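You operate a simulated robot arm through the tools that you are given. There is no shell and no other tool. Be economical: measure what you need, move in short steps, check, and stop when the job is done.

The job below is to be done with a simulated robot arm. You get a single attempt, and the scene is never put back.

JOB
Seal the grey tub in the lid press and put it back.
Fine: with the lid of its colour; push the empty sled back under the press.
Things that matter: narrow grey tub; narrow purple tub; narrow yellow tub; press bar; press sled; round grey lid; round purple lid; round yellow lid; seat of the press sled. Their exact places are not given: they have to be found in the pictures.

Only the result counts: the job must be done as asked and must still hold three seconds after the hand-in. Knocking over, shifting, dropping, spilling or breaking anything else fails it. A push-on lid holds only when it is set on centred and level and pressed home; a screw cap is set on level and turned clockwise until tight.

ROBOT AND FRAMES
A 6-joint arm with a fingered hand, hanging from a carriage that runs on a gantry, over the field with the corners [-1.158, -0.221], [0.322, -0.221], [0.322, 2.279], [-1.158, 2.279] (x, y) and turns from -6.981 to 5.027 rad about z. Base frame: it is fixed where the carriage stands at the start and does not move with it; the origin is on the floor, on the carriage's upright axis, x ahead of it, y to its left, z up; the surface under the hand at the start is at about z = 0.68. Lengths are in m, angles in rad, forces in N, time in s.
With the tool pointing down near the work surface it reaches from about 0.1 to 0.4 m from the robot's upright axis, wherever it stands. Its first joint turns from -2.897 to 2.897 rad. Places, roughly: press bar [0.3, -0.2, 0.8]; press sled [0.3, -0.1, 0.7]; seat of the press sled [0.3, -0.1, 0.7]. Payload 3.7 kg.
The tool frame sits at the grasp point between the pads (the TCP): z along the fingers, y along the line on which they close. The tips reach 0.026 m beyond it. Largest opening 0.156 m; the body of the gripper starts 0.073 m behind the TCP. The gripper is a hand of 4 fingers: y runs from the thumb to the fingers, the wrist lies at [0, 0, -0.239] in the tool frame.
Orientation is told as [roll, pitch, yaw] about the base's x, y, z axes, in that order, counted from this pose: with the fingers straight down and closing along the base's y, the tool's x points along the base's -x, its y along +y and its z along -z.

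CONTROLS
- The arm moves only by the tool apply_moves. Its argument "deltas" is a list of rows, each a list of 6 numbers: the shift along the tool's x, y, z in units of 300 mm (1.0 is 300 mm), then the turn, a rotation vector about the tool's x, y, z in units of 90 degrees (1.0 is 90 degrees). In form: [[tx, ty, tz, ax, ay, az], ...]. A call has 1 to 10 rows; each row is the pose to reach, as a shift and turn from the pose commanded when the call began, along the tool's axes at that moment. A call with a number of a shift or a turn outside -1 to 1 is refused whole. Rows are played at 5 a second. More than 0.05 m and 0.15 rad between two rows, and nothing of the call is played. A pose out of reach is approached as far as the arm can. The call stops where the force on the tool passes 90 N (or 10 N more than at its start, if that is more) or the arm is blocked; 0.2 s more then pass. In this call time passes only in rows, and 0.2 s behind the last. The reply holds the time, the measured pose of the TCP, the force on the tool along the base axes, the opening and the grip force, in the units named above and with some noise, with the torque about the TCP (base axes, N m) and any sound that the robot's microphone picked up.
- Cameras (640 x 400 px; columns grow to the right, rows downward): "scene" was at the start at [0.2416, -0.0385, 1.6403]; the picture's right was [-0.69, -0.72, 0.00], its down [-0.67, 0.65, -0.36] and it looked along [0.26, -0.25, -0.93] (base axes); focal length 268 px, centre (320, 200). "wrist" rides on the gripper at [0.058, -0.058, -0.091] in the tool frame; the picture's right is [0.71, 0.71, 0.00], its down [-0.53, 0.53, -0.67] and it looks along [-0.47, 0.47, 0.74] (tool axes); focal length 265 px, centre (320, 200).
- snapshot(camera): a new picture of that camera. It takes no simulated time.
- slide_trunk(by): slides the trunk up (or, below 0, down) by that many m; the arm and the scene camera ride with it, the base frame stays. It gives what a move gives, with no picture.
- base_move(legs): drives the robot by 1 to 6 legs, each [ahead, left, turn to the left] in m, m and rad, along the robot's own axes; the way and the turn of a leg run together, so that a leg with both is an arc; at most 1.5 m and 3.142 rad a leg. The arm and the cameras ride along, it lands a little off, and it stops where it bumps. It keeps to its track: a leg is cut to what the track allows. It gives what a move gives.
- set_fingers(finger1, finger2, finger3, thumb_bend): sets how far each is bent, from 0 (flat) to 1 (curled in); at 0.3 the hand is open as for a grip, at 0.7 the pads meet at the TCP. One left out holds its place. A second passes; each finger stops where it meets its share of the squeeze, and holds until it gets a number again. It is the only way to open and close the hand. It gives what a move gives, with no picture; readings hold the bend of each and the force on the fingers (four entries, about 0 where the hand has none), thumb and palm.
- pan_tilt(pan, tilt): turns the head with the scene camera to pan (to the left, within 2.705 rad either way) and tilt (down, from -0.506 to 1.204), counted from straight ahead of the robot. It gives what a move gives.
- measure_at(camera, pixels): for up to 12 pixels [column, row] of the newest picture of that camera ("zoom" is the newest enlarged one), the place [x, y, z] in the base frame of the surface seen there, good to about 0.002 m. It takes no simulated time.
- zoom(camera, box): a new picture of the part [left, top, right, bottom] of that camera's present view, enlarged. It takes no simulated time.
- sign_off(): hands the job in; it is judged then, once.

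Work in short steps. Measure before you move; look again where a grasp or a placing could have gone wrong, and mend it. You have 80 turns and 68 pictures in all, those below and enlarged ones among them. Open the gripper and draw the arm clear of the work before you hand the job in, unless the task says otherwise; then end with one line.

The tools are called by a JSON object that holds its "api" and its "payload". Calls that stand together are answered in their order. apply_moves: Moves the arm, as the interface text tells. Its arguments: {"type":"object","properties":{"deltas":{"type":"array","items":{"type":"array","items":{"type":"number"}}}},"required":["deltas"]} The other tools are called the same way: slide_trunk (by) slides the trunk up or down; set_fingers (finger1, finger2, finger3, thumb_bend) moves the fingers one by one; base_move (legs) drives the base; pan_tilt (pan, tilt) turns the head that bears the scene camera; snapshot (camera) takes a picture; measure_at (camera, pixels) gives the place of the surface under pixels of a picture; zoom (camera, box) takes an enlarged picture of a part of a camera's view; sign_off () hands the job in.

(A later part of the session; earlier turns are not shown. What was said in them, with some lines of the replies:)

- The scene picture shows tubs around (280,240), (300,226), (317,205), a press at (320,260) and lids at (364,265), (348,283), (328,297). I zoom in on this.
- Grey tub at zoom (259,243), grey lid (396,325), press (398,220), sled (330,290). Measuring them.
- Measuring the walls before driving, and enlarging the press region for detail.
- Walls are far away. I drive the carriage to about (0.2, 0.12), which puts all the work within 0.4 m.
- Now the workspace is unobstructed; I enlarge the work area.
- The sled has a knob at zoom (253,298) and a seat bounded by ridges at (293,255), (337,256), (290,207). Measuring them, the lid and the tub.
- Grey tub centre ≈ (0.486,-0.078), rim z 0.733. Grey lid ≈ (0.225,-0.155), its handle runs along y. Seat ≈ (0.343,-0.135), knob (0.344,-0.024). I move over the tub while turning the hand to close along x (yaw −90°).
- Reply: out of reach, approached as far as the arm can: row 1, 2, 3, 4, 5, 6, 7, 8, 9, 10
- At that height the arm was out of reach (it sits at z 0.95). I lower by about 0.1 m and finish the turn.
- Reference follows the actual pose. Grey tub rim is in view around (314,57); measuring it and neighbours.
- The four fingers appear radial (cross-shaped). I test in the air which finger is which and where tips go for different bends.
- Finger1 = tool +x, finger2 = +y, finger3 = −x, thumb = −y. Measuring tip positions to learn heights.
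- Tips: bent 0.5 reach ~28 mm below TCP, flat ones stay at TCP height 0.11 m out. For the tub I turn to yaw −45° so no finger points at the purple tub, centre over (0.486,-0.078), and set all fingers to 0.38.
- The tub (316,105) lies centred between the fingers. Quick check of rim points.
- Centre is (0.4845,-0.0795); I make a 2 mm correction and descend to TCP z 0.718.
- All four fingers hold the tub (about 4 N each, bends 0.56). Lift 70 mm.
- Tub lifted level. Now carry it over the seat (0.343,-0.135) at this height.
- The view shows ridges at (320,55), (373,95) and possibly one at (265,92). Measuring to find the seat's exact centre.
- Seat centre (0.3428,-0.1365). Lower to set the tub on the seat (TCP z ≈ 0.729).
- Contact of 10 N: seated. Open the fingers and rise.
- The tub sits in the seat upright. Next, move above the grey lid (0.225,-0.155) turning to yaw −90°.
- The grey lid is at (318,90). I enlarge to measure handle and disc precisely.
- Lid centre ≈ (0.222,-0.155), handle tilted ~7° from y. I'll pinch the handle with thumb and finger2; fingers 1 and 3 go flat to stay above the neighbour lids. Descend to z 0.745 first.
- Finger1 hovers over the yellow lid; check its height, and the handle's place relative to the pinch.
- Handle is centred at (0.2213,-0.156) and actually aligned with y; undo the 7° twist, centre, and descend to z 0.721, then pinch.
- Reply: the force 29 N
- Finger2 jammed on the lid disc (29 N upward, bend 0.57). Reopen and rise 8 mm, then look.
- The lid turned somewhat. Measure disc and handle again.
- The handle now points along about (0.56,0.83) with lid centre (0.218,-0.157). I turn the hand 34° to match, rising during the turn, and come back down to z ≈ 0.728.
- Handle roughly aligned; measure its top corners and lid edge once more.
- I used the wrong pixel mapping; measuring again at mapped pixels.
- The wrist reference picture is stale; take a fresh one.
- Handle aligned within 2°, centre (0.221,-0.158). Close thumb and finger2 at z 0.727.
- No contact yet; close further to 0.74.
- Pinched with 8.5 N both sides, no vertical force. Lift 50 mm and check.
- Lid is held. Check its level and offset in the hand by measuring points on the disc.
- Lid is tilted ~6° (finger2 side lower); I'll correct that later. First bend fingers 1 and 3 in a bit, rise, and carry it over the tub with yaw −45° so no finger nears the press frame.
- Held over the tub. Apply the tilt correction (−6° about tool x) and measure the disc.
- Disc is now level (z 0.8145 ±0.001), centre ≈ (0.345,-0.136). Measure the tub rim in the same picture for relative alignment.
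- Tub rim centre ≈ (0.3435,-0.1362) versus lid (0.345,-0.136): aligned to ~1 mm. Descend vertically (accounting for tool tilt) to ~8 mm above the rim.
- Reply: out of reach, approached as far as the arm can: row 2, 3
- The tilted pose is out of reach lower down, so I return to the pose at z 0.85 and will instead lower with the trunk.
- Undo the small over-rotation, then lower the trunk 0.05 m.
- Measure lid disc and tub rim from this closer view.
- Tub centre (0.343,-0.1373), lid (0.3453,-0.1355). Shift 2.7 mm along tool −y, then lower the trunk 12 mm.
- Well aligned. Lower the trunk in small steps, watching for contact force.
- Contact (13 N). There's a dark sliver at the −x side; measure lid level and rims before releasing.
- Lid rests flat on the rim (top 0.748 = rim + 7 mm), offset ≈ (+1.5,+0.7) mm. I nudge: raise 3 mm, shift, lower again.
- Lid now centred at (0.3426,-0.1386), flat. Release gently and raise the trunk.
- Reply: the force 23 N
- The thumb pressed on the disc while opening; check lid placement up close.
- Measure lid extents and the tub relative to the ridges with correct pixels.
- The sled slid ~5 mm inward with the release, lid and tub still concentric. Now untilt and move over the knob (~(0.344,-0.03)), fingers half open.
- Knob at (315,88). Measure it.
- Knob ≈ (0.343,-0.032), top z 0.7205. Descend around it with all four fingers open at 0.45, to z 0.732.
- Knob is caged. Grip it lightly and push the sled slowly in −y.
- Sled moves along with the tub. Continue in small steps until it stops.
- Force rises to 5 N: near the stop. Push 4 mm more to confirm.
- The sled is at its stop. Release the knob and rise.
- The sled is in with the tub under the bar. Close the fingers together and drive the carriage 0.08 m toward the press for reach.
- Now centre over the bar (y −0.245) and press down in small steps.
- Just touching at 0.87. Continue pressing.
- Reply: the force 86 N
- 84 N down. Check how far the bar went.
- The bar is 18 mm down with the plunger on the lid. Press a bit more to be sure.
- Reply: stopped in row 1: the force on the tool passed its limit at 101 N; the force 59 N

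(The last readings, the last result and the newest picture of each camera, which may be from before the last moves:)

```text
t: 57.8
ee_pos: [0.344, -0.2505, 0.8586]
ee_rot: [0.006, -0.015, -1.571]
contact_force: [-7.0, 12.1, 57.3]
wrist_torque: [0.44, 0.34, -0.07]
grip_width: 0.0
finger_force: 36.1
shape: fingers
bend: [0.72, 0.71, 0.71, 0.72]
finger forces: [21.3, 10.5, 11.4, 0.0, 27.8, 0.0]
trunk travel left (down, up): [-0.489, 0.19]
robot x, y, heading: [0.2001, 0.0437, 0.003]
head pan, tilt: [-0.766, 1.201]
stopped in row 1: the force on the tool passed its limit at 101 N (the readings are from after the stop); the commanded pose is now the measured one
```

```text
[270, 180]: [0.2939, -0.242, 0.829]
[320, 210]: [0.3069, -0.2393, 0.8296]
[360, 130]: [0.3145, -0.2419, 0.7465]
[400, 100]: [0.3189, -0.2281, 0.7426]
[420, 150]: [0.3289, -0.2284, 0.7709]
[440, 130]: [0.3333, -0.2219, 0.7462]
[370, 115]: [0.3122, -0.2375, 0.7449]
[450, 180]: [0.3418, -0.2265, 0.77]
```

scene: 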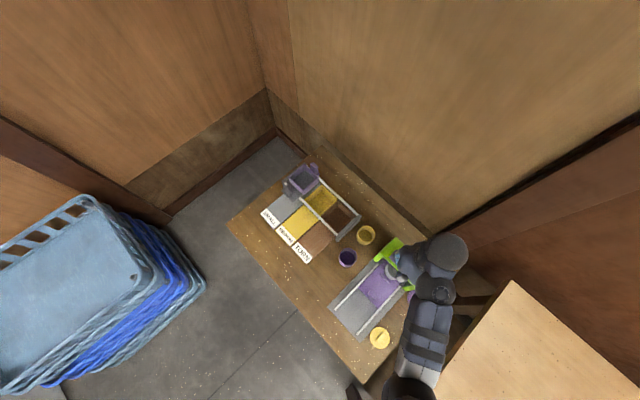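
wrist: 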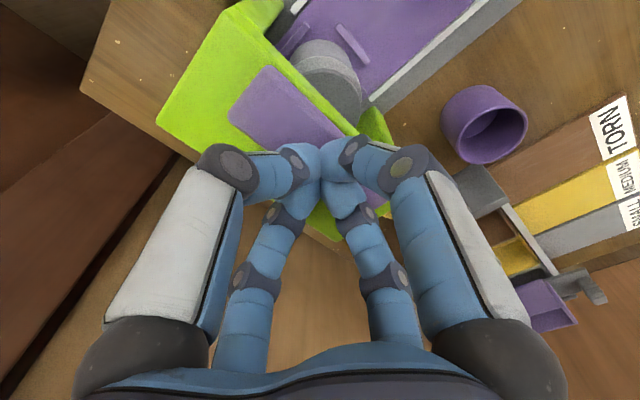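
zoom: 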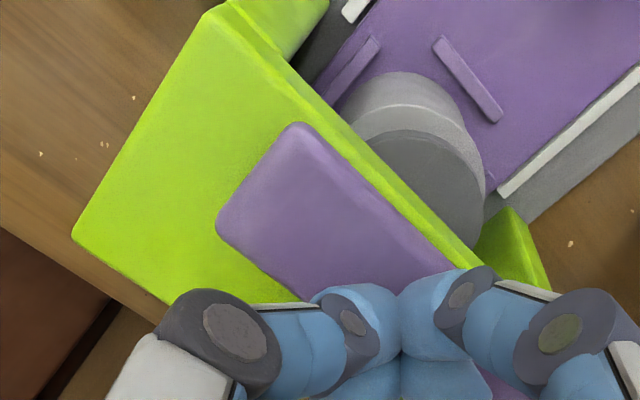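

It peaked at 101 N with a hard stop; lid top is now ~0.7455. Lift off and look.

{"api": "apply_moves", "payload": {"deltas": [[0, 0, -0.03, 0, 0, 0], [0, 0, -0.08, 0, 0, 0], [0, 0, -0.14, 0, 0, 0]]}}

{"api": "zoom", "payload": {"camera": "wrist", "box": [150, 0, 410, 200]}}

{"api": "measure_at", "payload": {"camera": "zoom", "pixels": [[270, 180], [320, 210], [360, 100], [400, 80], [420, 120], [440, 100], [380, 115], [440, 140]]}}

```text
t: 58.6
ee_pos: [0.3434, -0.2479, 0.896]
ee_rot: [0.004, -0.009, -1.569]
contact_force: [-0.6, -0.4, -0.5]
wrist_torque: [0.01, -0.02, 0.03]
grip_width: 0.0008
finger_force: 0.0
shape: fingers
bend: [0.68, 0.68, 0.68, 0.68]
finger forces: [0.1, 0.0, 0.0, 0.0, 0.1, 0.1]
trunk travel left (down, up): [-0.489, 0.19]
robot x, y, heading: [0.1963, 0.0456, 0.004]
head pan, tilt: [-0.766, 1.201]
```

```text
2.00 times, centred on (280, 100) of wrist
```

zoom: 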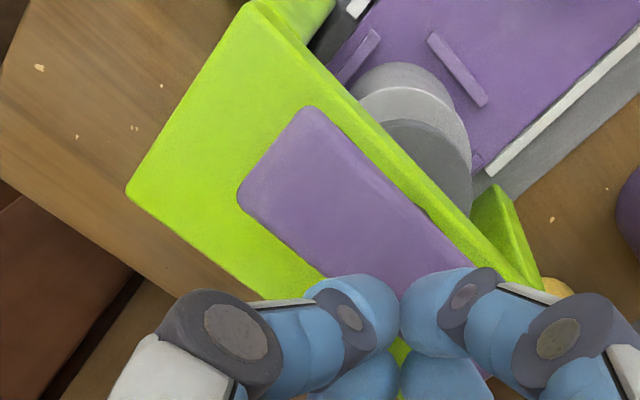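

```text
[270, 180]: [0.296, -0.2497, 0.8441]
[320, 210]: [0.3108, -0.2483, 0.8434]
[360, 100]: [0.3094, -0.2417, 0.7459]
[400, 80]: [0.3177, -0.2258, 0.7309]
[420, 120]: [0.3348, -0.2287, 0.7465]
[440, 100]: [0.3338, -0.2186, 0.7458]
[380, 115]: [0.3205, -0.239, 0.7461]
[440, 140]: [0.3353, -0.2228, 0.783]
```

Lid top sits at 0.746. Move above the knob (y ≈ −0.139) and open the fingers.

{"api": "apply_moves", "payload": {"deltas": [[0.09, 0, 0, 0, 0, 0], [0.18, 0, 0, 0, 0, 0], [0.27, 0, 0, 0, 0, 0], [0.362, 0, 0, 0, 0, 0]]}}

{"api": "set_fingers", "payload": {"finger1": 0.5, "finger2": 0.5, "finger3": 0.54, "thumb_bend": 0.5}}

{"api": "snapshot", "payload": {"camera": "wrist"}}

```text
t: 59.6
ee_pos: [0.3433, -0.1388, 0.8967]
ee_rot: [0.005, -0.01, -1.571]
contact_force: [0.2, -0.5, -0.9]
wrist_torque: [0.04, -0.03, 0.02]
grip_width: 0.0012
finger_force: 0.1
shape: fingers
bend: [0.68, 0.68, 0.68, 0.68]
finger forces: [0.0, 0.0, 0.1, 0.0, 0.1, 0.0]
trunk travel left (down, up): [-0.489, 0.19]
robot x, y, heading: [0.1969, 0.0452, 0.008]
head pan, tilt: [-0.766, 1.201]
```

```text
t: 60.6
ee_pos: [0.3435, -0.1401, 0.8967]
ee_rot: [0.005, -0.011, -1.571]
contact_force: [0.2, 0.3, -0.4]
wrist_torque: [0.03, 0.02, -0.02]
grip_width: 0.0505
finger_force: 0.0
shape: fingers
bend: [0.5, 0.5, 0.54, 0.5]
finger forces: [0.0, 0.0, 0.0, 0.0, 0.0, 0.0]
trunk travel left (down, up): [-0.489, 0.19]
robot x, y, heading: [0.1961, 0.0426, -0.0]
head pan, tilt: [-0.766, 1.201]
```

```text
17 pictures are left
```

wrist: 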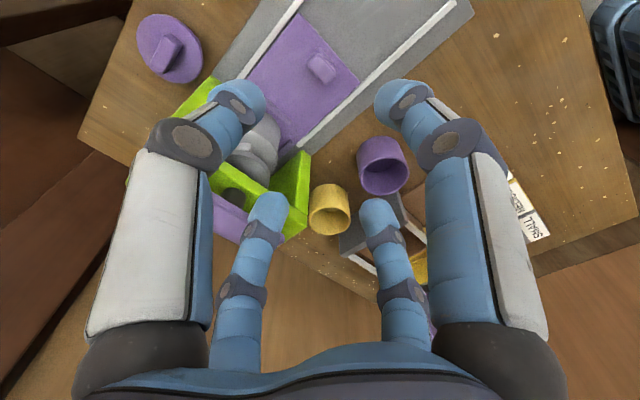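

{"api": "measure_at", "payload": {"camera": "wrist", "pixels": [[312, 62], [320, 58], [333, 70], [325, 80], [321, 67], [312, 70]]}}

```text
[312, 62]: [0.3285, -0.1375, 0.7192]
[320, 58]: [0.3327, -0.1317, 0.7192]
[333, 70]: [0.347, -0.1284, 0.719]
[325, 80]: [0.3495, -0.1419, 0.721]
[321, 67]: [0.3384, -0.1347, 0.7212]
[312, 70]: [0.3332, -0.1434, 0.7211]
```

Knob ≈ (0.341,-0.137). Descend around it to z 0.732 and grip.

{"api": "apply_moves", "payload": {"deltas": [[0.01, -0.003, 0.1, 0, 0, 0], [0.01, -0.003, 0.2, 0, 0, 0], [0.01, -0.003, 0.3, 0, 0, 0], [0.01, -0.003, 0.4, 0, 0, 0], [0.01, -0.003, 0.48, 0, 0, 0], [0.01, -0.003, 0.55, 0, 0, 0]]}}

{"api": "set_fingers", "payload": {"finger1": 0.68, "finger2": 0.66, "finger3": 0.68, "thumb_bend": 0.66}}

```text
t: 62.0
ee_pos: [0.3435, -0.1392, 0.7309]
ee_rot: [0.003, -0.012, -1.569]
contact_force: [0.2, -0.3, -0.2]
wrist_torque: [-0.04, -0.02, 0.01]
grip_width: 0.0502
finger_force: 0.1
shape: fingers
bend: [0.5, 0.5, 0.54, 0.5]
finger forces: [0.0, 0.1, 0.0, 0.0, 0.1, 0.1]
trunk travel left (down, up): [-0.489, 0.19]
robot x, y, heading: [0.1982, 0.0463, 0.001]
head pan, tilt: [-0.766, 1.201]
```

```text
t: 63.0
ee_pos: [0.3429, -0.1392, 0.7295]
ee_rot: [0.003, -0.009, -1.572]
contact_force: [-1.7, 1.4, -1.2]
wrist_torque: [-0.02, 0.0, 0.04]
grip_width: 0.0117
finger_force: 3.7
shape: fingers
bend: [0.65, 0.64, 0.68, 0.64]
finger forces: [2.5, 1.6, 0.3, 0.0, 3.3, 0.0]
trunk travel left (down, up): [-0.489, 0.19]
robot x, y, heading: [0.1939, 0.0437, 0.006]
head pan, tilt: [-0.766, 1.201]
```

Gripped. Pull the sled out slowly by ~0.106 m.

{"api": "apply_moves", "payload": {"deltas": [[0.02, 0, 0, 0, 0, 0], [0.05, 0, 0, 0, 0, 0], [0.09, 0, 0, 0, 0, 0], [0.13, 0, 0, 0, 0, 0], [0.17, 0, 0, 0, 0, 0], [0.21, 0, 0, 0, 0, 0], [0.25, 0, 0, 0, 0, 0], [0.29, 0, 0, 0, 0, 0], [0.325, 0, 0, 0, 0, 0], [0.353, 0, 0, 0, 0, 0]]}}

{"api": "set_fingers", "payload": {"finger1": 0.5, "finger2": 0.5, "finger3": 0.5, "thumb_bend": 0.5}}

{"api": "apply_moves", "payload": {"deltas": [[0, 0, -0.1, 0, 0, 0], [0, 0, -0.2, 0, 0, 0], [0, 0, -0.3, 0, 0, 0]]}}

{"api": "snapshot", "payload": {"camera": "wrist"}}

```text
t: 65.2
ee_pos: [0.3417, -0.0327, 0.732]
ee_rot: [0.004, -0.013, -1.572]
contact_force: [-2.4, 0.0, -1.7]
wrist_torque: [-0.04, 0.03, 0.03]
grip_width: 0.0113
finger_force: 4.2
shape: fingers
bend: [0.65, 0.64, 0.67, 0.64]
finger forces: [2.2, 1.6, 0.8, 0.0, 3.4, 0.1]
trunk travel left (down, up): [-0.489, 0.19]
robot x, y, heading: [0.1971, 0.0471, 0.0]
head pan, tilt: [-0.766, 1.201]
```

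```text
t: 66.2
ee_pos: [0.3441, -0.032, 0.7314]
ee_rot: [0.004, -0.011, -1.571]
contact_force: [0.2, 0.2, -0.5]
wrist_torque: [-0.01, -0.01, -0.01]
grip_width: 0.0506
finger_force: 0.1
shape: fingers
bend: [0.5, 0.5, 0.5, 0.5]
finger forces: [0.0, 0.0, 0.0, 0.0, 0.0, 0.1]
trunk travel left (down, up): [-0.489, 0.19]
robot x, y, heading: [0.2002, 0.0429, 0.003]
head pan, tilt: [-0.766, 1.201]
```

```text
t: 67.0
ee_pos: [0.3413, -0.0307, 0.8192]
ee_rot: [0.005, -0.008, -1.571]
contact_force: [0.0, -0.1, 0.3]
wrist_torque: [-0.01, -0.03, 0.01]
grip_width: 0.0506
finger_force: 0.0
shape: fingers
bend: [0.5, 0.5, 0.5, 0.5]
finger forces: [0.0, 0.0, 0.0, 0.0, 0.1, 0.1]
trunk travel left (down, up): [-0.489, 0.19]
robot x, y, heading: [0.1971, 0.045, 0.005]
head pan, tilt: [-0.766, 1.201]
```

```text
16 pictures are left
```

wrist: 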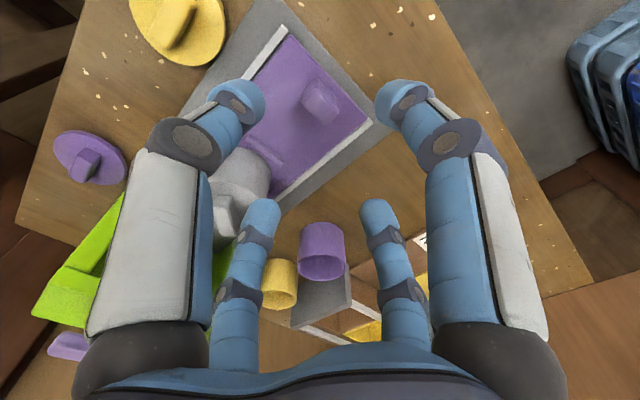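

Sled is out. Move over the tub at (0.343,-0.141) with yaw −45°, fingers open, and inspect the lid.

{"api": "apply_moves", "payload": {"deltas": [[-0.02, 0, -0.1, 0, 0, -0.084], [-0.09, 0.002, -0.1, 0, 0, -0.167], [-0.16, 0.003, -0.1, 0, 0, -0.25], [-0.23, 0.004, -0.1, 0, 0, -0.334], [-0.3, 0.005, -0.1, 0, 0, -0.417], [-0.367, 0.005, -0.1, 0, 0, -0.5]]}}

{"api": "set_fingers", "payload": {"finger1": 0.38, "finger2": 0.38, "finger3": 0.38, "thumb_bend": 0.38}}

{"api": "zoom", "payload": {"camera": "wrist", "box": [210, 10, 430, 180]}}

```text
t: 68.4
ee_pos: [0.3445, -0.1428, 0.8528]
ee_rot: [-0.003, -0.011, -0.784]
contact_force: [0.3, 1.4, -0.2]
wrist_torque: [0.03, -0.02, -0.01]
grip_width: 0.0504
finger_force: 0.1
shape: fingers
bend: [0.5, 0.5, 0.5, 0.5]
finger forces: [0.1, 0.0, 0.1, 0.0, 0.0, 0.1]
trunk travel left (down, up): [-0.489, 0.19]
robot x, y, heading: [0.1983, 0.0456, 0.004]
head pan, tilt: [-0.766, 1.201]
```

```text
t: 69.4
ee_pos: [0.3443, -0.1421, 0.852]
ee_rot: [-0.006, -0.011, -0.785]
contact_force: [-0.3, 0.4, 0.1]
wrist_torque: [-0.03, -0.04, 0.01]
grip_width: 0.0845
finger_force: 0.0
shape: fingers
bend: [0.38, 0.38, 0.38, 0.38]
finger forces: [0.0, 0.1, 0.2, 0.0, 0.0, 0.0]
trunk travel left (down, up): [-0.489, 0.19]
robot x, y, heading: [0.1974, 0.0431, 0.001]
head pan, tilt: [-0.766, 1.201]
```

```text
2.35 times, centred on (320, 95) of wrist
```

zoom: 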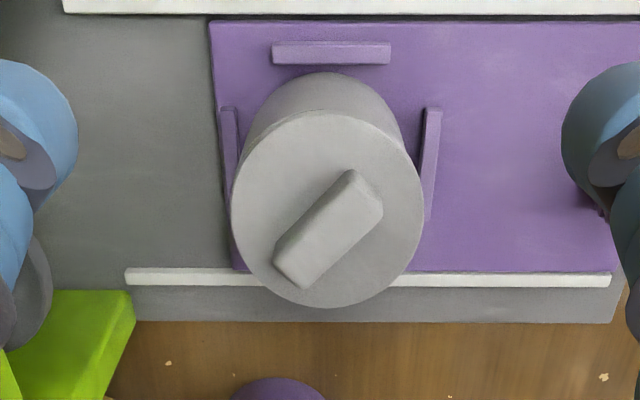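

The lid is now flush with the tub, concentric, no rim showing: pressed home. Measure its edges for the grasp.

{"api": "measure_at", "payload": {"camera": "zoom", "pixels": [[236, 205], [419, 205], [328, 115], [328, 304], [260, 145], [395, 145], [300, 170], [360, 270]]}}

```text
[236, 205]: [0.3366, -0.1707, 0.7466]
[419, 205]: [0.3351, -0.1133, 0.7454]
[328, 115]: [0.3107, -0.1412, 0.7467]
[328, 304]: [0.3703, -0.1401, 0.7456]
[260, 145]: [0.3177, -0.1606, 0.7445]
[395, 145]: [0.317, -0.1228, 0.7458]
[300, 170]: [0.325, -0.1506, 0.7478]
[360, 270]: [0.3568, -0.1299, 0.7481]
```

Lid centre (0.341,-0.142), level. Descend to z 0.729 and grip the tub below the lid.

{"api": "apply_moves", "payload": {"deltas": [[0.0047, -0.0047, 0.1, 0, 0, 0], [0.0047, -0.0047, 0.2, 0, 0, 0], [0.0047, -0.0047, 0.3, 0, 0, 0], [0.0047, -0.0047, 0.36, 0, 0, 0], [0.0047, -0.0047, 0.408, 0, 0, 0]]}}

{"api": "set_fingers", "payload": {"finger1": 0.6, "finger2": 0.6, "finger3": 0.6, "thumb_bend": 0.6}}

{"api": "snapshot", "payload": {"camera": "wrist"}}

```text
t: 70.6
ee_pos: [0.3429, -0.1424, 0.7277]
ee_rot: [-0.007, -0.01, -0.787]
contact_force: [1.3, 0.0, 0.4]
wrist_torque: [0.04, 0.03, 0.02]
grip_width: 0.0848
finger_force: 0.1
shape: fingers
bend: [0.38, 0.38, 0.38, 0.38]
finger forces: [0.0, 0.0, 0.1, 0.0, 0.0, 0.0]
trunk travel left (down, up): [-0.489, 0.19]
robot x, y, heading: [0.1953, 0.0395, 0.007]
head pan, tilt: [-0.766, 1.201]
```

```text
t: 71.6
ee_pos: [0.344, -0.1416, 0.7274]
ee_rot: [-0.004, -0.012, -0.786]
contact_force: [0.3, -0.4, -0.1]
wrist_torque: [0.0, -0.02, 0.02]
grip_width: 0.0353
finger_force: 7.7
shape: fingers
bend: [0.56, 0.56, 0.56, 0.57]
finger forces: [4.1, 3.8, 3.2, 0.0, 4.9, 0.1]
trunk travel left (down, up): [-0.489, 0.19]
robot x, y, heading: [0.1999, 0.0451, 0.001]
head pan, tilt: [-0.766, 1.201]
```

```text
14 pictures are left
```

wrist: 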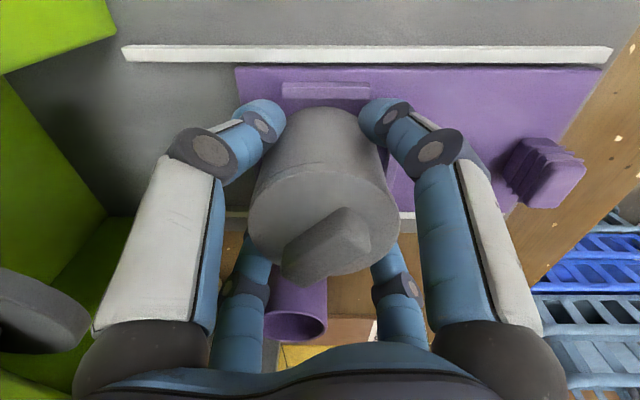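

Gripped (4 N each). Lift 70 mm and carry back to (0.4845,-0.0795).

{"api": "apply_moves", "payload": {"deltas": [[0, 0, -0.06, 0, 0, 0], [0, 0, -0.13, 0, 0, 0], [0, 0, -0.2, 0, 0, 0], [0, 0, -0.233, 0, 0, 0], [-0.031, 0.08, -0.233, 0, 0, 0], [-0.062, 0.16, -0.233, 0, 0, 0], [-0.093, 0.24, -0.233, 0, 0, 0], [-0.124, 0.32, -0.233, 0, 0, 0], [-0.155, 0.4, -0.233, 0, 0, 0], [-0.185, 0.477, -0.233, 0, 0, 0]]}}

{"api": "snapshot", "payload": {"camera": "wrist"}}

```text
t: 73.8
ee_pos: [0.4832, -0.0784, 0.799]
ee_rot: [-0.004, -0.011, -0.786]
contact_force: [0.2, 0.3, -0.9]
wrist_torque: [0.0, 0.02, 0.03]
grip_width: 0.0355
finger_force: 7.8
shape: fingers
bend: [0.56, 0.56, 0.56, 0.57]
finger forces: [4.0, 3.8, 3.0, 0.1, 4.8, 0.1]
trunk travel left (down, up): [-0.489, 0.19]
robot x, y, heading: [0.1962, 0.0454, 0.005]
head pan, tilt: [-0.766, 1.201]
```

```text
13 pictures are left
```

wrist: 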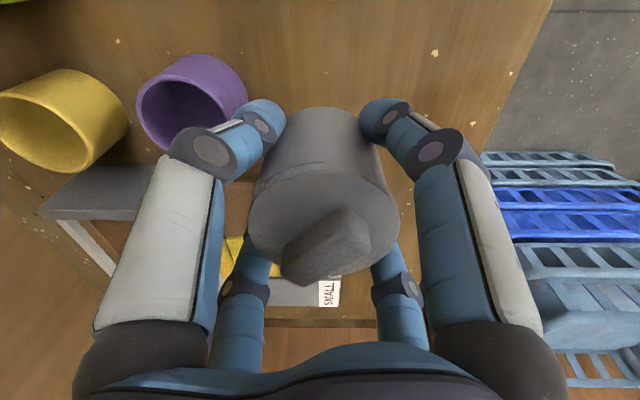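

In place. Lower to the table, small final steps.

{"api": "apply_moves", "payload": {"deltas": [[-0.004, 0, 0.08, 0, 0, 0], [-0.004, 0, 0.16, 0, 0, 0], [-0.004, 0, 0.22, 0, 0, 0], [-0.004, 0, 0.25, 0, 0, 0], [-0.004, 0, 0.264, 0, 0, 0]]}}

```text
t: 75.0
ee_pos: [0.4844, -0.0789, 0.7183]
ee_rot: [-0.004, -0.01, -0.787]
contact_force: [0.1, 0.6, 0.0]
wrist_torque: [-0.01, 0.01, 0.01]
grip_width: 0.0353
finger_force: 7.4
shape: fingers
bend: [0.56, 0.56, 0.56, 0.57]
finger forces: [3.9, 3.8, 3.2, 0.1, 4.8, 0.1]
trunk travel left (down, up): [-0.489, 0.19]
robot x, y, heading: [0.1989, 0.0469, 0.004]
head pan, tilt: [-0.766, 1.201]
```

No contact yet; go down a few more mm.

{"api": "apply_moves", "payload": {"deltas": [[0, 0, 0.005, 0, 0, 0], [0, 0, 0.01, 0, 0, 0]]}}

```text
t: 75.6
ee_pos: [0.484, -0.0811, 0.717]
ee_rot: [-0.006, -0.01, -0.786]
contact_force: [0.4, 0.8, -0.8]
wrist_torque: [0.0, -0.02, -0.01]
grip_width: 0.035
finger_force: 7.3
shape: fingers
bend: [0.56, 0.56, 0.56, 0.57]
finger forces: [4.0, 3.9, 3.1, 0.1, 4.7, 0.0]
trunk travel left (down, up): [-0.489, 0.19]
robot x, y, heading: [0.1998, 0.0443, 0.008]
head pan, tilt: [-0.766, 1.201]
```

{"api": "apply_moves", "payload": {"deltas": [[0, 0, 0.005, 0, 0, 0], [0, 0, 0.01, 0, 0, 0]]}}

```text
t: 76.2
ee_pos: [0.4844, -0.0815, 0.7152]
ee_rot: [-0.003, -0.011, -0.784]
contact_force: [-4.3, 2.9, 29.3]
wrist_torque: [0.53, 0.54, -0.05]
grip_width: 0.035
finger_force: 17.3
shape: fingers
bend: [0.55, 0.56, 0.57, 0.57]
finger forces: [19.4, 6.2, 3.2, 0.0, 6.3, 0.0]
trunk travel left (down, up): [-0.489, 0.19]
robot x, y, heading: [0.1942, 0.0447, -0.001]
head pan, tilt: [-0.766, 1.201]
```

Contact at 0.715 (29 N, finger1 tip probably touching the table). Ease up 1 mm and release, then rise.

{"api": "apply_moves", "payload": {"deltas": [[0, 0, -0.004, 0, 0, 0]]}}

{"api": "set_fingers", "payload": {"finger1": 0.39, "finger2": 0.39, "finger3": 0.39, "thumb_bend": 0.39}}

{"api": "apply_moves", "payload": {"deltas": [[0, 0, -0.06, 0, 0, 0], [0, 0, -0.14, 0, 0, 0], [0, 0, -0.22, 0, 0, 0], [0, 0, -0.3, 0, 0, 0], [0, 0, -0.38, 0, 0, 0]]}}

{"api": "snapshot", "payload": {"camera": "wrist"}}

```text
t: 76.6
ee_pos: [0.4852, -0.0821, 0.7148]
ee_rot: [-0.003, -0.012, -0.785]
contact_force: [-1.3, 2.6, 17.3]
wrist_torque: [0.26, 0.28, -0.01]
grip_width: 0.0355
finger_force: 13.0
shape: fingers
bend: [0.55, 0.56, 0.57, 0.57]
finger forces: [10.9, 5.2, 3.6, 0.1, 5.7, 0.0]
trunk travel left (down, up): [-0.489, 0.19]
robot x, y, heading: [0.1984, 0.0445, 0.006]
head pan, tilt: [-0.766, 1.201]
```

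```text
t: 77.6
ee_pos: [0.4831, -0.0819, 0.7132]
ee_rot: [-0.005, -0.01, -0.787]
contact_force: [0.0, 0.6, 0.2]
wrist_torque: [0.02, 0.0, 0.0]
grip_width: 0.0817
finger_force: 0.1
shape: fingers
bend: [0.39, 0.39, 0.39, 0.39]
finger forces: [0.0, 0.0, 0.0, 0.1, 0.0, 0.0]
trunk travel left (down, up): [-0.489, 0.19]
robot x, y, heading: [0.1981, 0.0457, -0.001]
head pan, tilt: [-0.766, 1.201]
```

```text
t: 78.8
ee_pos: [0.4837, -0.0809, 0.8277]
ee_rot: [-0.004, -0.009, -0.787]
contact_force: [1.1, 0.3, -0.1]
wrist_torque: [-0.03, 0.01, -0.03]
grip_width: 0.0817
finger_force: 0.0
shape: fingers
bend: [0.39, 0.39, 0.39, 0.39]
finger forces: [0.0, 0.0, 0.0, 0.0, 0.0, 0.0]
trunk travel left (down, up): [-0.489, 0.19]
robot x, y, heading: [0.1969, 0.0473, 0.009]
head pan, tilt: [-0.766, 1.201]
```

```text
12 pictures are left
5 turns are left
```

wrist: 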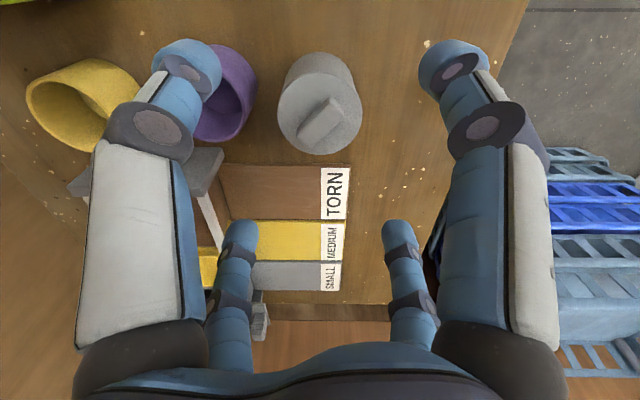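

The sealed tub stands in its place. With few turns left I run the sled return in one go: move over the knob, descend, cage it, and push it in.

{"api": "apply_moves", "payload": {"deltas": [[0.0745, -0.036, 0, 0, 0, 0.083], [0.149, -0.072, 0, 0, 0, 0.167], [0.2235, -0.108, 0, 0, 0, 0.25], [0.298, -0.144, 0, 0, 0, 0.333], [0.3725, -0.18, 0, 0, 0, 0.417], [0.447, -0.216, 0, 0, 0, 0.5]]}}

{"api": "set_fingers", "payload": {"finger1": 0.45, "finger2": 0.45, "finger3": 0.45, "thumb_bend": 0.45}}

{"api": "apply_moves", "payload": {"deltas": [[0, 0, 0.08, 0, 0, 0], [0, 0, 0.16, 0, 0, 0], [0, 0, 0.24, 0, 0, 0], [0, 0, 0.318, 0, 0, 0]]}}

{"api": "set_fingers", "payload": {"finger1": 0.66, "finger2": 0.64, "finger3": 0.66, "thumb_bend": 0.64}}

{"api": "apply_moves", "payload": {"deltas": [[-0.02, 0, 0, 0, 0, 0], [-0.06, 0, 0, 0, 0, 0], [-0.1, 0, 0, 0, 0, 0], [-0.14, 0, 0, 0, 0, 0], [-0.18, 0, 0, 0, 0, 0], [-0.22, 0, 0, 0, 0, 0], [-0.26, 0, 0, 0, 0, 0], [-0.3, 0, 0, 0, 0, 0], [-0.335, 0, 0, 0, 0, 0], [-0.36, 0, 0, 0, 0, 0]]}}

{"api": "snapshot", "payload": {"camera": "wrist"}}

```text
t: 80.2
ee_pos: [0.3433, -0.0313, 0.8275]
ee_rot: [0.004, -0.011, -1.572]
contact_force: [-0.4, 0.0, 0.1]
wrist_torque: [0.02, -0.02, 0.01]
grip_width: 0.0819
finger_force: 0.1
shape: fingers
bend: [0.39, 0.39, 0.39, 0.39]
finger forces: [0.1, 0.0, 0.0, 0.0, 0.1, 0.1]
trunk travel left (down, up): [-0.489, 0.19]
robot x, y, heading: [0.1943, 0.0432, 0.006]
head pan, tilt: [-0.766, 1.201]
```

```text
t: 81.2
ee_pos: [0.3427, -0.0311, 0.8282]
ee_rot: [0.005, -0.012, -1.571]
contact_force: [-0.3, -0.6, -0.4]
wrist_torque: [0.02, -0.01, 0.0]
grip_width: 0.0657
finger_force: 0.1
shape: fingers
bend: [0.45, 0.45, 0.45, 0.45]
finger forces: [0.0, 0.1, 0.1, 0.1, 0.0, 0.0]
trunk travel left (down, up): [-0.489, 0.19]
robot x, y, heading: [0.1965, 0.0456, -0.0]
head pan, tilt: [-0.766, 1.201]
```

```text
t: 82.2
ee_pos: [0.3611, -0.0174, 0.7508]
ee_rot: [0.031, 0.045, -1.574]
contact_force: [0.3, -0.4, 0.0]
wrist_torque: [0.03, 0.0, 0.0]
grip_width: 0.0653
finger_force: 0.1
shape: fingers
bend: [0.45, 0.45, 0.45, 0.45]
finger forces: [0.1, 0.0, 0.0, 0.0, 0.0, 0.0]
out of reach, approached as far as the arm can: row 1, 2, 3, 4
trunk travel left (down, up): [-0.489, 0.19]
robot x, y, heading: [0.2005, 0.0417, 0.005]
head pan, tilt: [-0.766, 1.201]
```

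```text
t: 83.2
ee_pos: [0.3608, -0.0177, 0.7512]
ee_rot: [0.028, 0.045, -1.577]
contact_force: [0.8, -0.2, -0.2]
wrist_torque: [-0.01, -0.01, 0.02]
grip_width: 0.0099
finger_force: 0.1
shape: fingers
bend: [0.66, 0.64, 0.66, 0.64]
finger forces: [0.0, 0.1, 0.1, 0.0, 0.0, 0.0]
trunk travel left (down, up): [-0.489, 0.19]
robot x, y, heading: [0.1971, 0.0463, 0.005]
head pan, tilt: [-0.766, 1.201]
```

```text
t: 85.4
ee_pos: [0.3588, -0.1242, 0.745]
ee_rot: [0.027, 0.049, -1.577]
contact_force: [1.8, 6.5, 5.7]
wrist_torque: [0.12, 0.04, -0.07]
grip_width: 0.008
finger_force: 5.3
shape: fingers
bend: [0.66, 0.64, 0.66, 0.65]
finger forces: [0.0, 0.0, 2.2, 0.0, 7.7, 0.1]
trunk travel left (down, up): [-0.489, 0.19]
robot x, y, heading: [0.1978, 0.0456, 0.006]
head pan, tilt: [-0.766, 1.201]
```

```text
11 pictures are left
4 turns are left
```

wrist: 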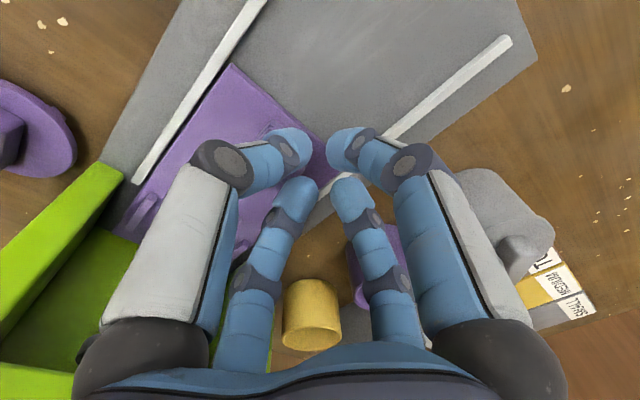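

The hand was off from the knob but did push the sled. Measure the sled's +y edge and knob to see how far it went.

{"api": "measure_at", "payload": {"camera": "wrist", "pixels": [[234, 68], [260, 92], [290, 112], [240, 66], [270, 130], [265, 127], [321, 150], [535, 235], [150, 205]]}}

{"api": "zoom", "payload": {"camera": "scene", "box": [310, 210, 430, 350]}}

```text
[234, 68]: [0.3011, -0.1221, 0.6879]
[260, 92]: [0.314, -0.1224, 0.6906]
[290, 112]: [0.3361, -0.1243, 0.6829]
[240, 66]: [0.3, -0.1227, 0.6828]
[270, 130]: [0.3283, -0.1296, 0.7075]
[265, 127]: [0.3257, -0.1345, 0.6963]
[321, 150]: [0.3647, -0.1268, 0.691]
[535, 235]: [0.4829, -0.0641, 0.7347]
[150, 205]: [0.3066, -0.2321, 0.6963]
```

```text
2.86 times, centred on (370, 280) of scene
3 turns are left
```

zoom: 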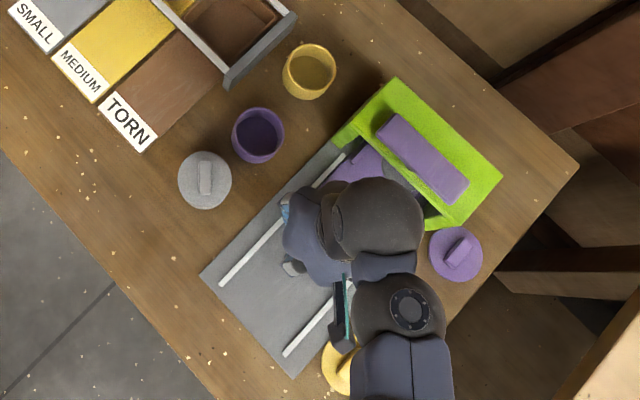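

Edge at y ≈ −0.1225; the stop was ≈ −0.127. Push 9 mm more, back off, rise, open the hand, and check.

{"api": "apply_moves", "payload": {"deltas": [[-0.008, 0, 0, 0, 0, 0], [-0.016, 0, 0, 0, 0, 0], [-0.024, 0, 0, 0, 0, 0], [-0.032, 0, 0, 0, 0, 0]]}}

{"api": "apply_moves", "payload": {"deltas": [[0.02, 0.01, 0, 0, 0, 0], [0.03, 0.02, -0.05, 0, 0, 0], [0.03, 0.02, -0.15, 0, 0, 0], [0.03, 0.02, -0.25, 0, 0, 0], [0.03, 0.02, -0.35, 0, 0, 0], [0.03, 0.02, -0.45, 0, 0, 0], [0.03, 0.02, -0.55, 0, 0, 0]]}}

{"api": "set_fingers", "payload": {"finger1": 0.3, "finger2": 0.3, "finger3": 0.3, "thumb_bend": 0.3}}

{"api": "snapshot", "payload": {"camera": "wrist"}}

{"api": "measure_at", "payload": {"camera": "wrist", "pixels": [[320, 60], [315, 50], [305, 40], [310, 70], [325, 75], [300, 60], [330, 60], [290, 45], [340, 75], [295, 30], [320, 40], [335, 50]]}}

```text
t: 86.4
ee_pos: [0.3573, -0.1268, 0.7433]
ee_rot: [0.026, 0.057, -1.574]
contact_force: [0.2, 31.8, 14.9]
wrist_torque: [0.63, 0.18, -0.47]
grip_width: 0.0075
finger_force: 17.6
shape: fingers
bend: [0.66, 0.64, 0.67, 0.65]
finger forces: [0.0, 0.0, 2.8, 0.1, 33.3, 0.1]
trunk travel left (down, up): [-0.489, 0.19]
robot x, y, heading: [0.1978, 0.0427, 0.007]
head pan, tilt: [-0.766, 1.201]
```

```text
t: 88.0
ee_pos: [0.3581, -0.1345, 0.9127]
ee_rot: [0.028, 0.048, -1.575]
contact_force: [0.1, 0.4, -0.5]
wrist_torque: [0.06, 0.01, 0.01]
grip_width: 0.0096
finger_force: 0.0
shape: fingers
bend: [0.66, 0.64, 0.66, 0.64]
finger forces: [0.1, 0.0, 0.0, 0.0, 0.0, 0.0]
out of reach, approached as far as the arm can: row 4, 5, 6
trunk travel left (down, up): [-0.489, 0.19]
robot x, y, heading: [0.198, 0.0451, 0.005]
head pan, tilt: [-0.766, 1.201]
```

```text
t: 89.0
ee_pos: [0.3584, -0.1346, 0.9119]
ee_rot: [0.028, 0.045, -1.576]
contact_force: [0.6, -0.1, 0.6]
wrist_torque: [0.02, 0.01, 0.04]
grip_width: 0.1063
finger_force: 0.0
shape: fingers
bend: [0.3, 0.3, 0.3, 0.3]
finger forces: [0.0, 0.0, 0.1, 0.1, 0.0, 0.0]
trunk travel left (down, up): [-0.489, 0.19]
robot x, y, heading: [0.1975, 0.0449, -0.001]
head pan, tilt: [-0.766, 1.201]
```

```text
9 pictures are left
```

wrist: 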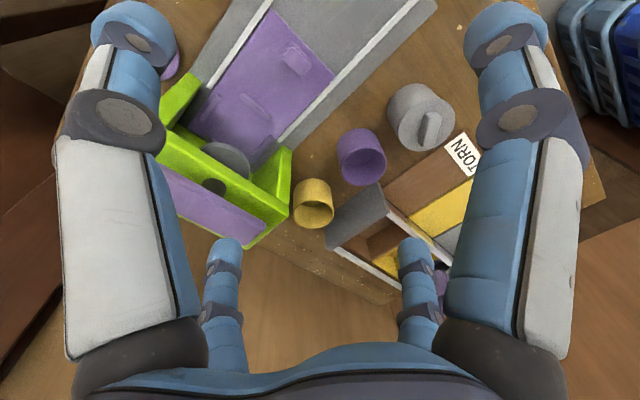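

```text
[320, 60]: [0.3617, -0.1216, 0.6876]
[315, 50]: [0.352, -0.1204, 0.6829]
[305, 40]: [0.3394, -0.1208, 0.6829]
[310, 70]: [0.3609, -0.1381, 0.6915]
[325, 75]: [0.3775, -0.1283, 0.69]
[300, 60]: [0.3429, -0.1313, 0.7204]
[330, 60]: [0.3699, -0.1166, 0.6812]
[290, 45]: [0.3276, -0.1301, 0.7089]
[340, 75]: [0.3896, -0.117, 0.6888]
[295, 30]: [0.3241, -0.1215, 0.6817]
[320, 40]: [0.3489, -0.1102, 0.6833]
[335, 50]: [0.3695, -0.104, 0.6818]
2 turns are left
```

The 32 N resistance shows the empty sled is against its stop. The grey tub stands sealed in its place, and the hand is open and clear of the work. Handing in.

{"api": "sign_off", "payload": {}}

```text
The job is handed in.
```

I sealed the grey tub with the grey lid, set it back at its original spot, pushed the empty sled back under the press, and handed the job in. After pressing, the lid looked flush and level on the tub. I didn't measure the sled's final position exactly; it met about 32 N of resistance, which I took to be its stop.
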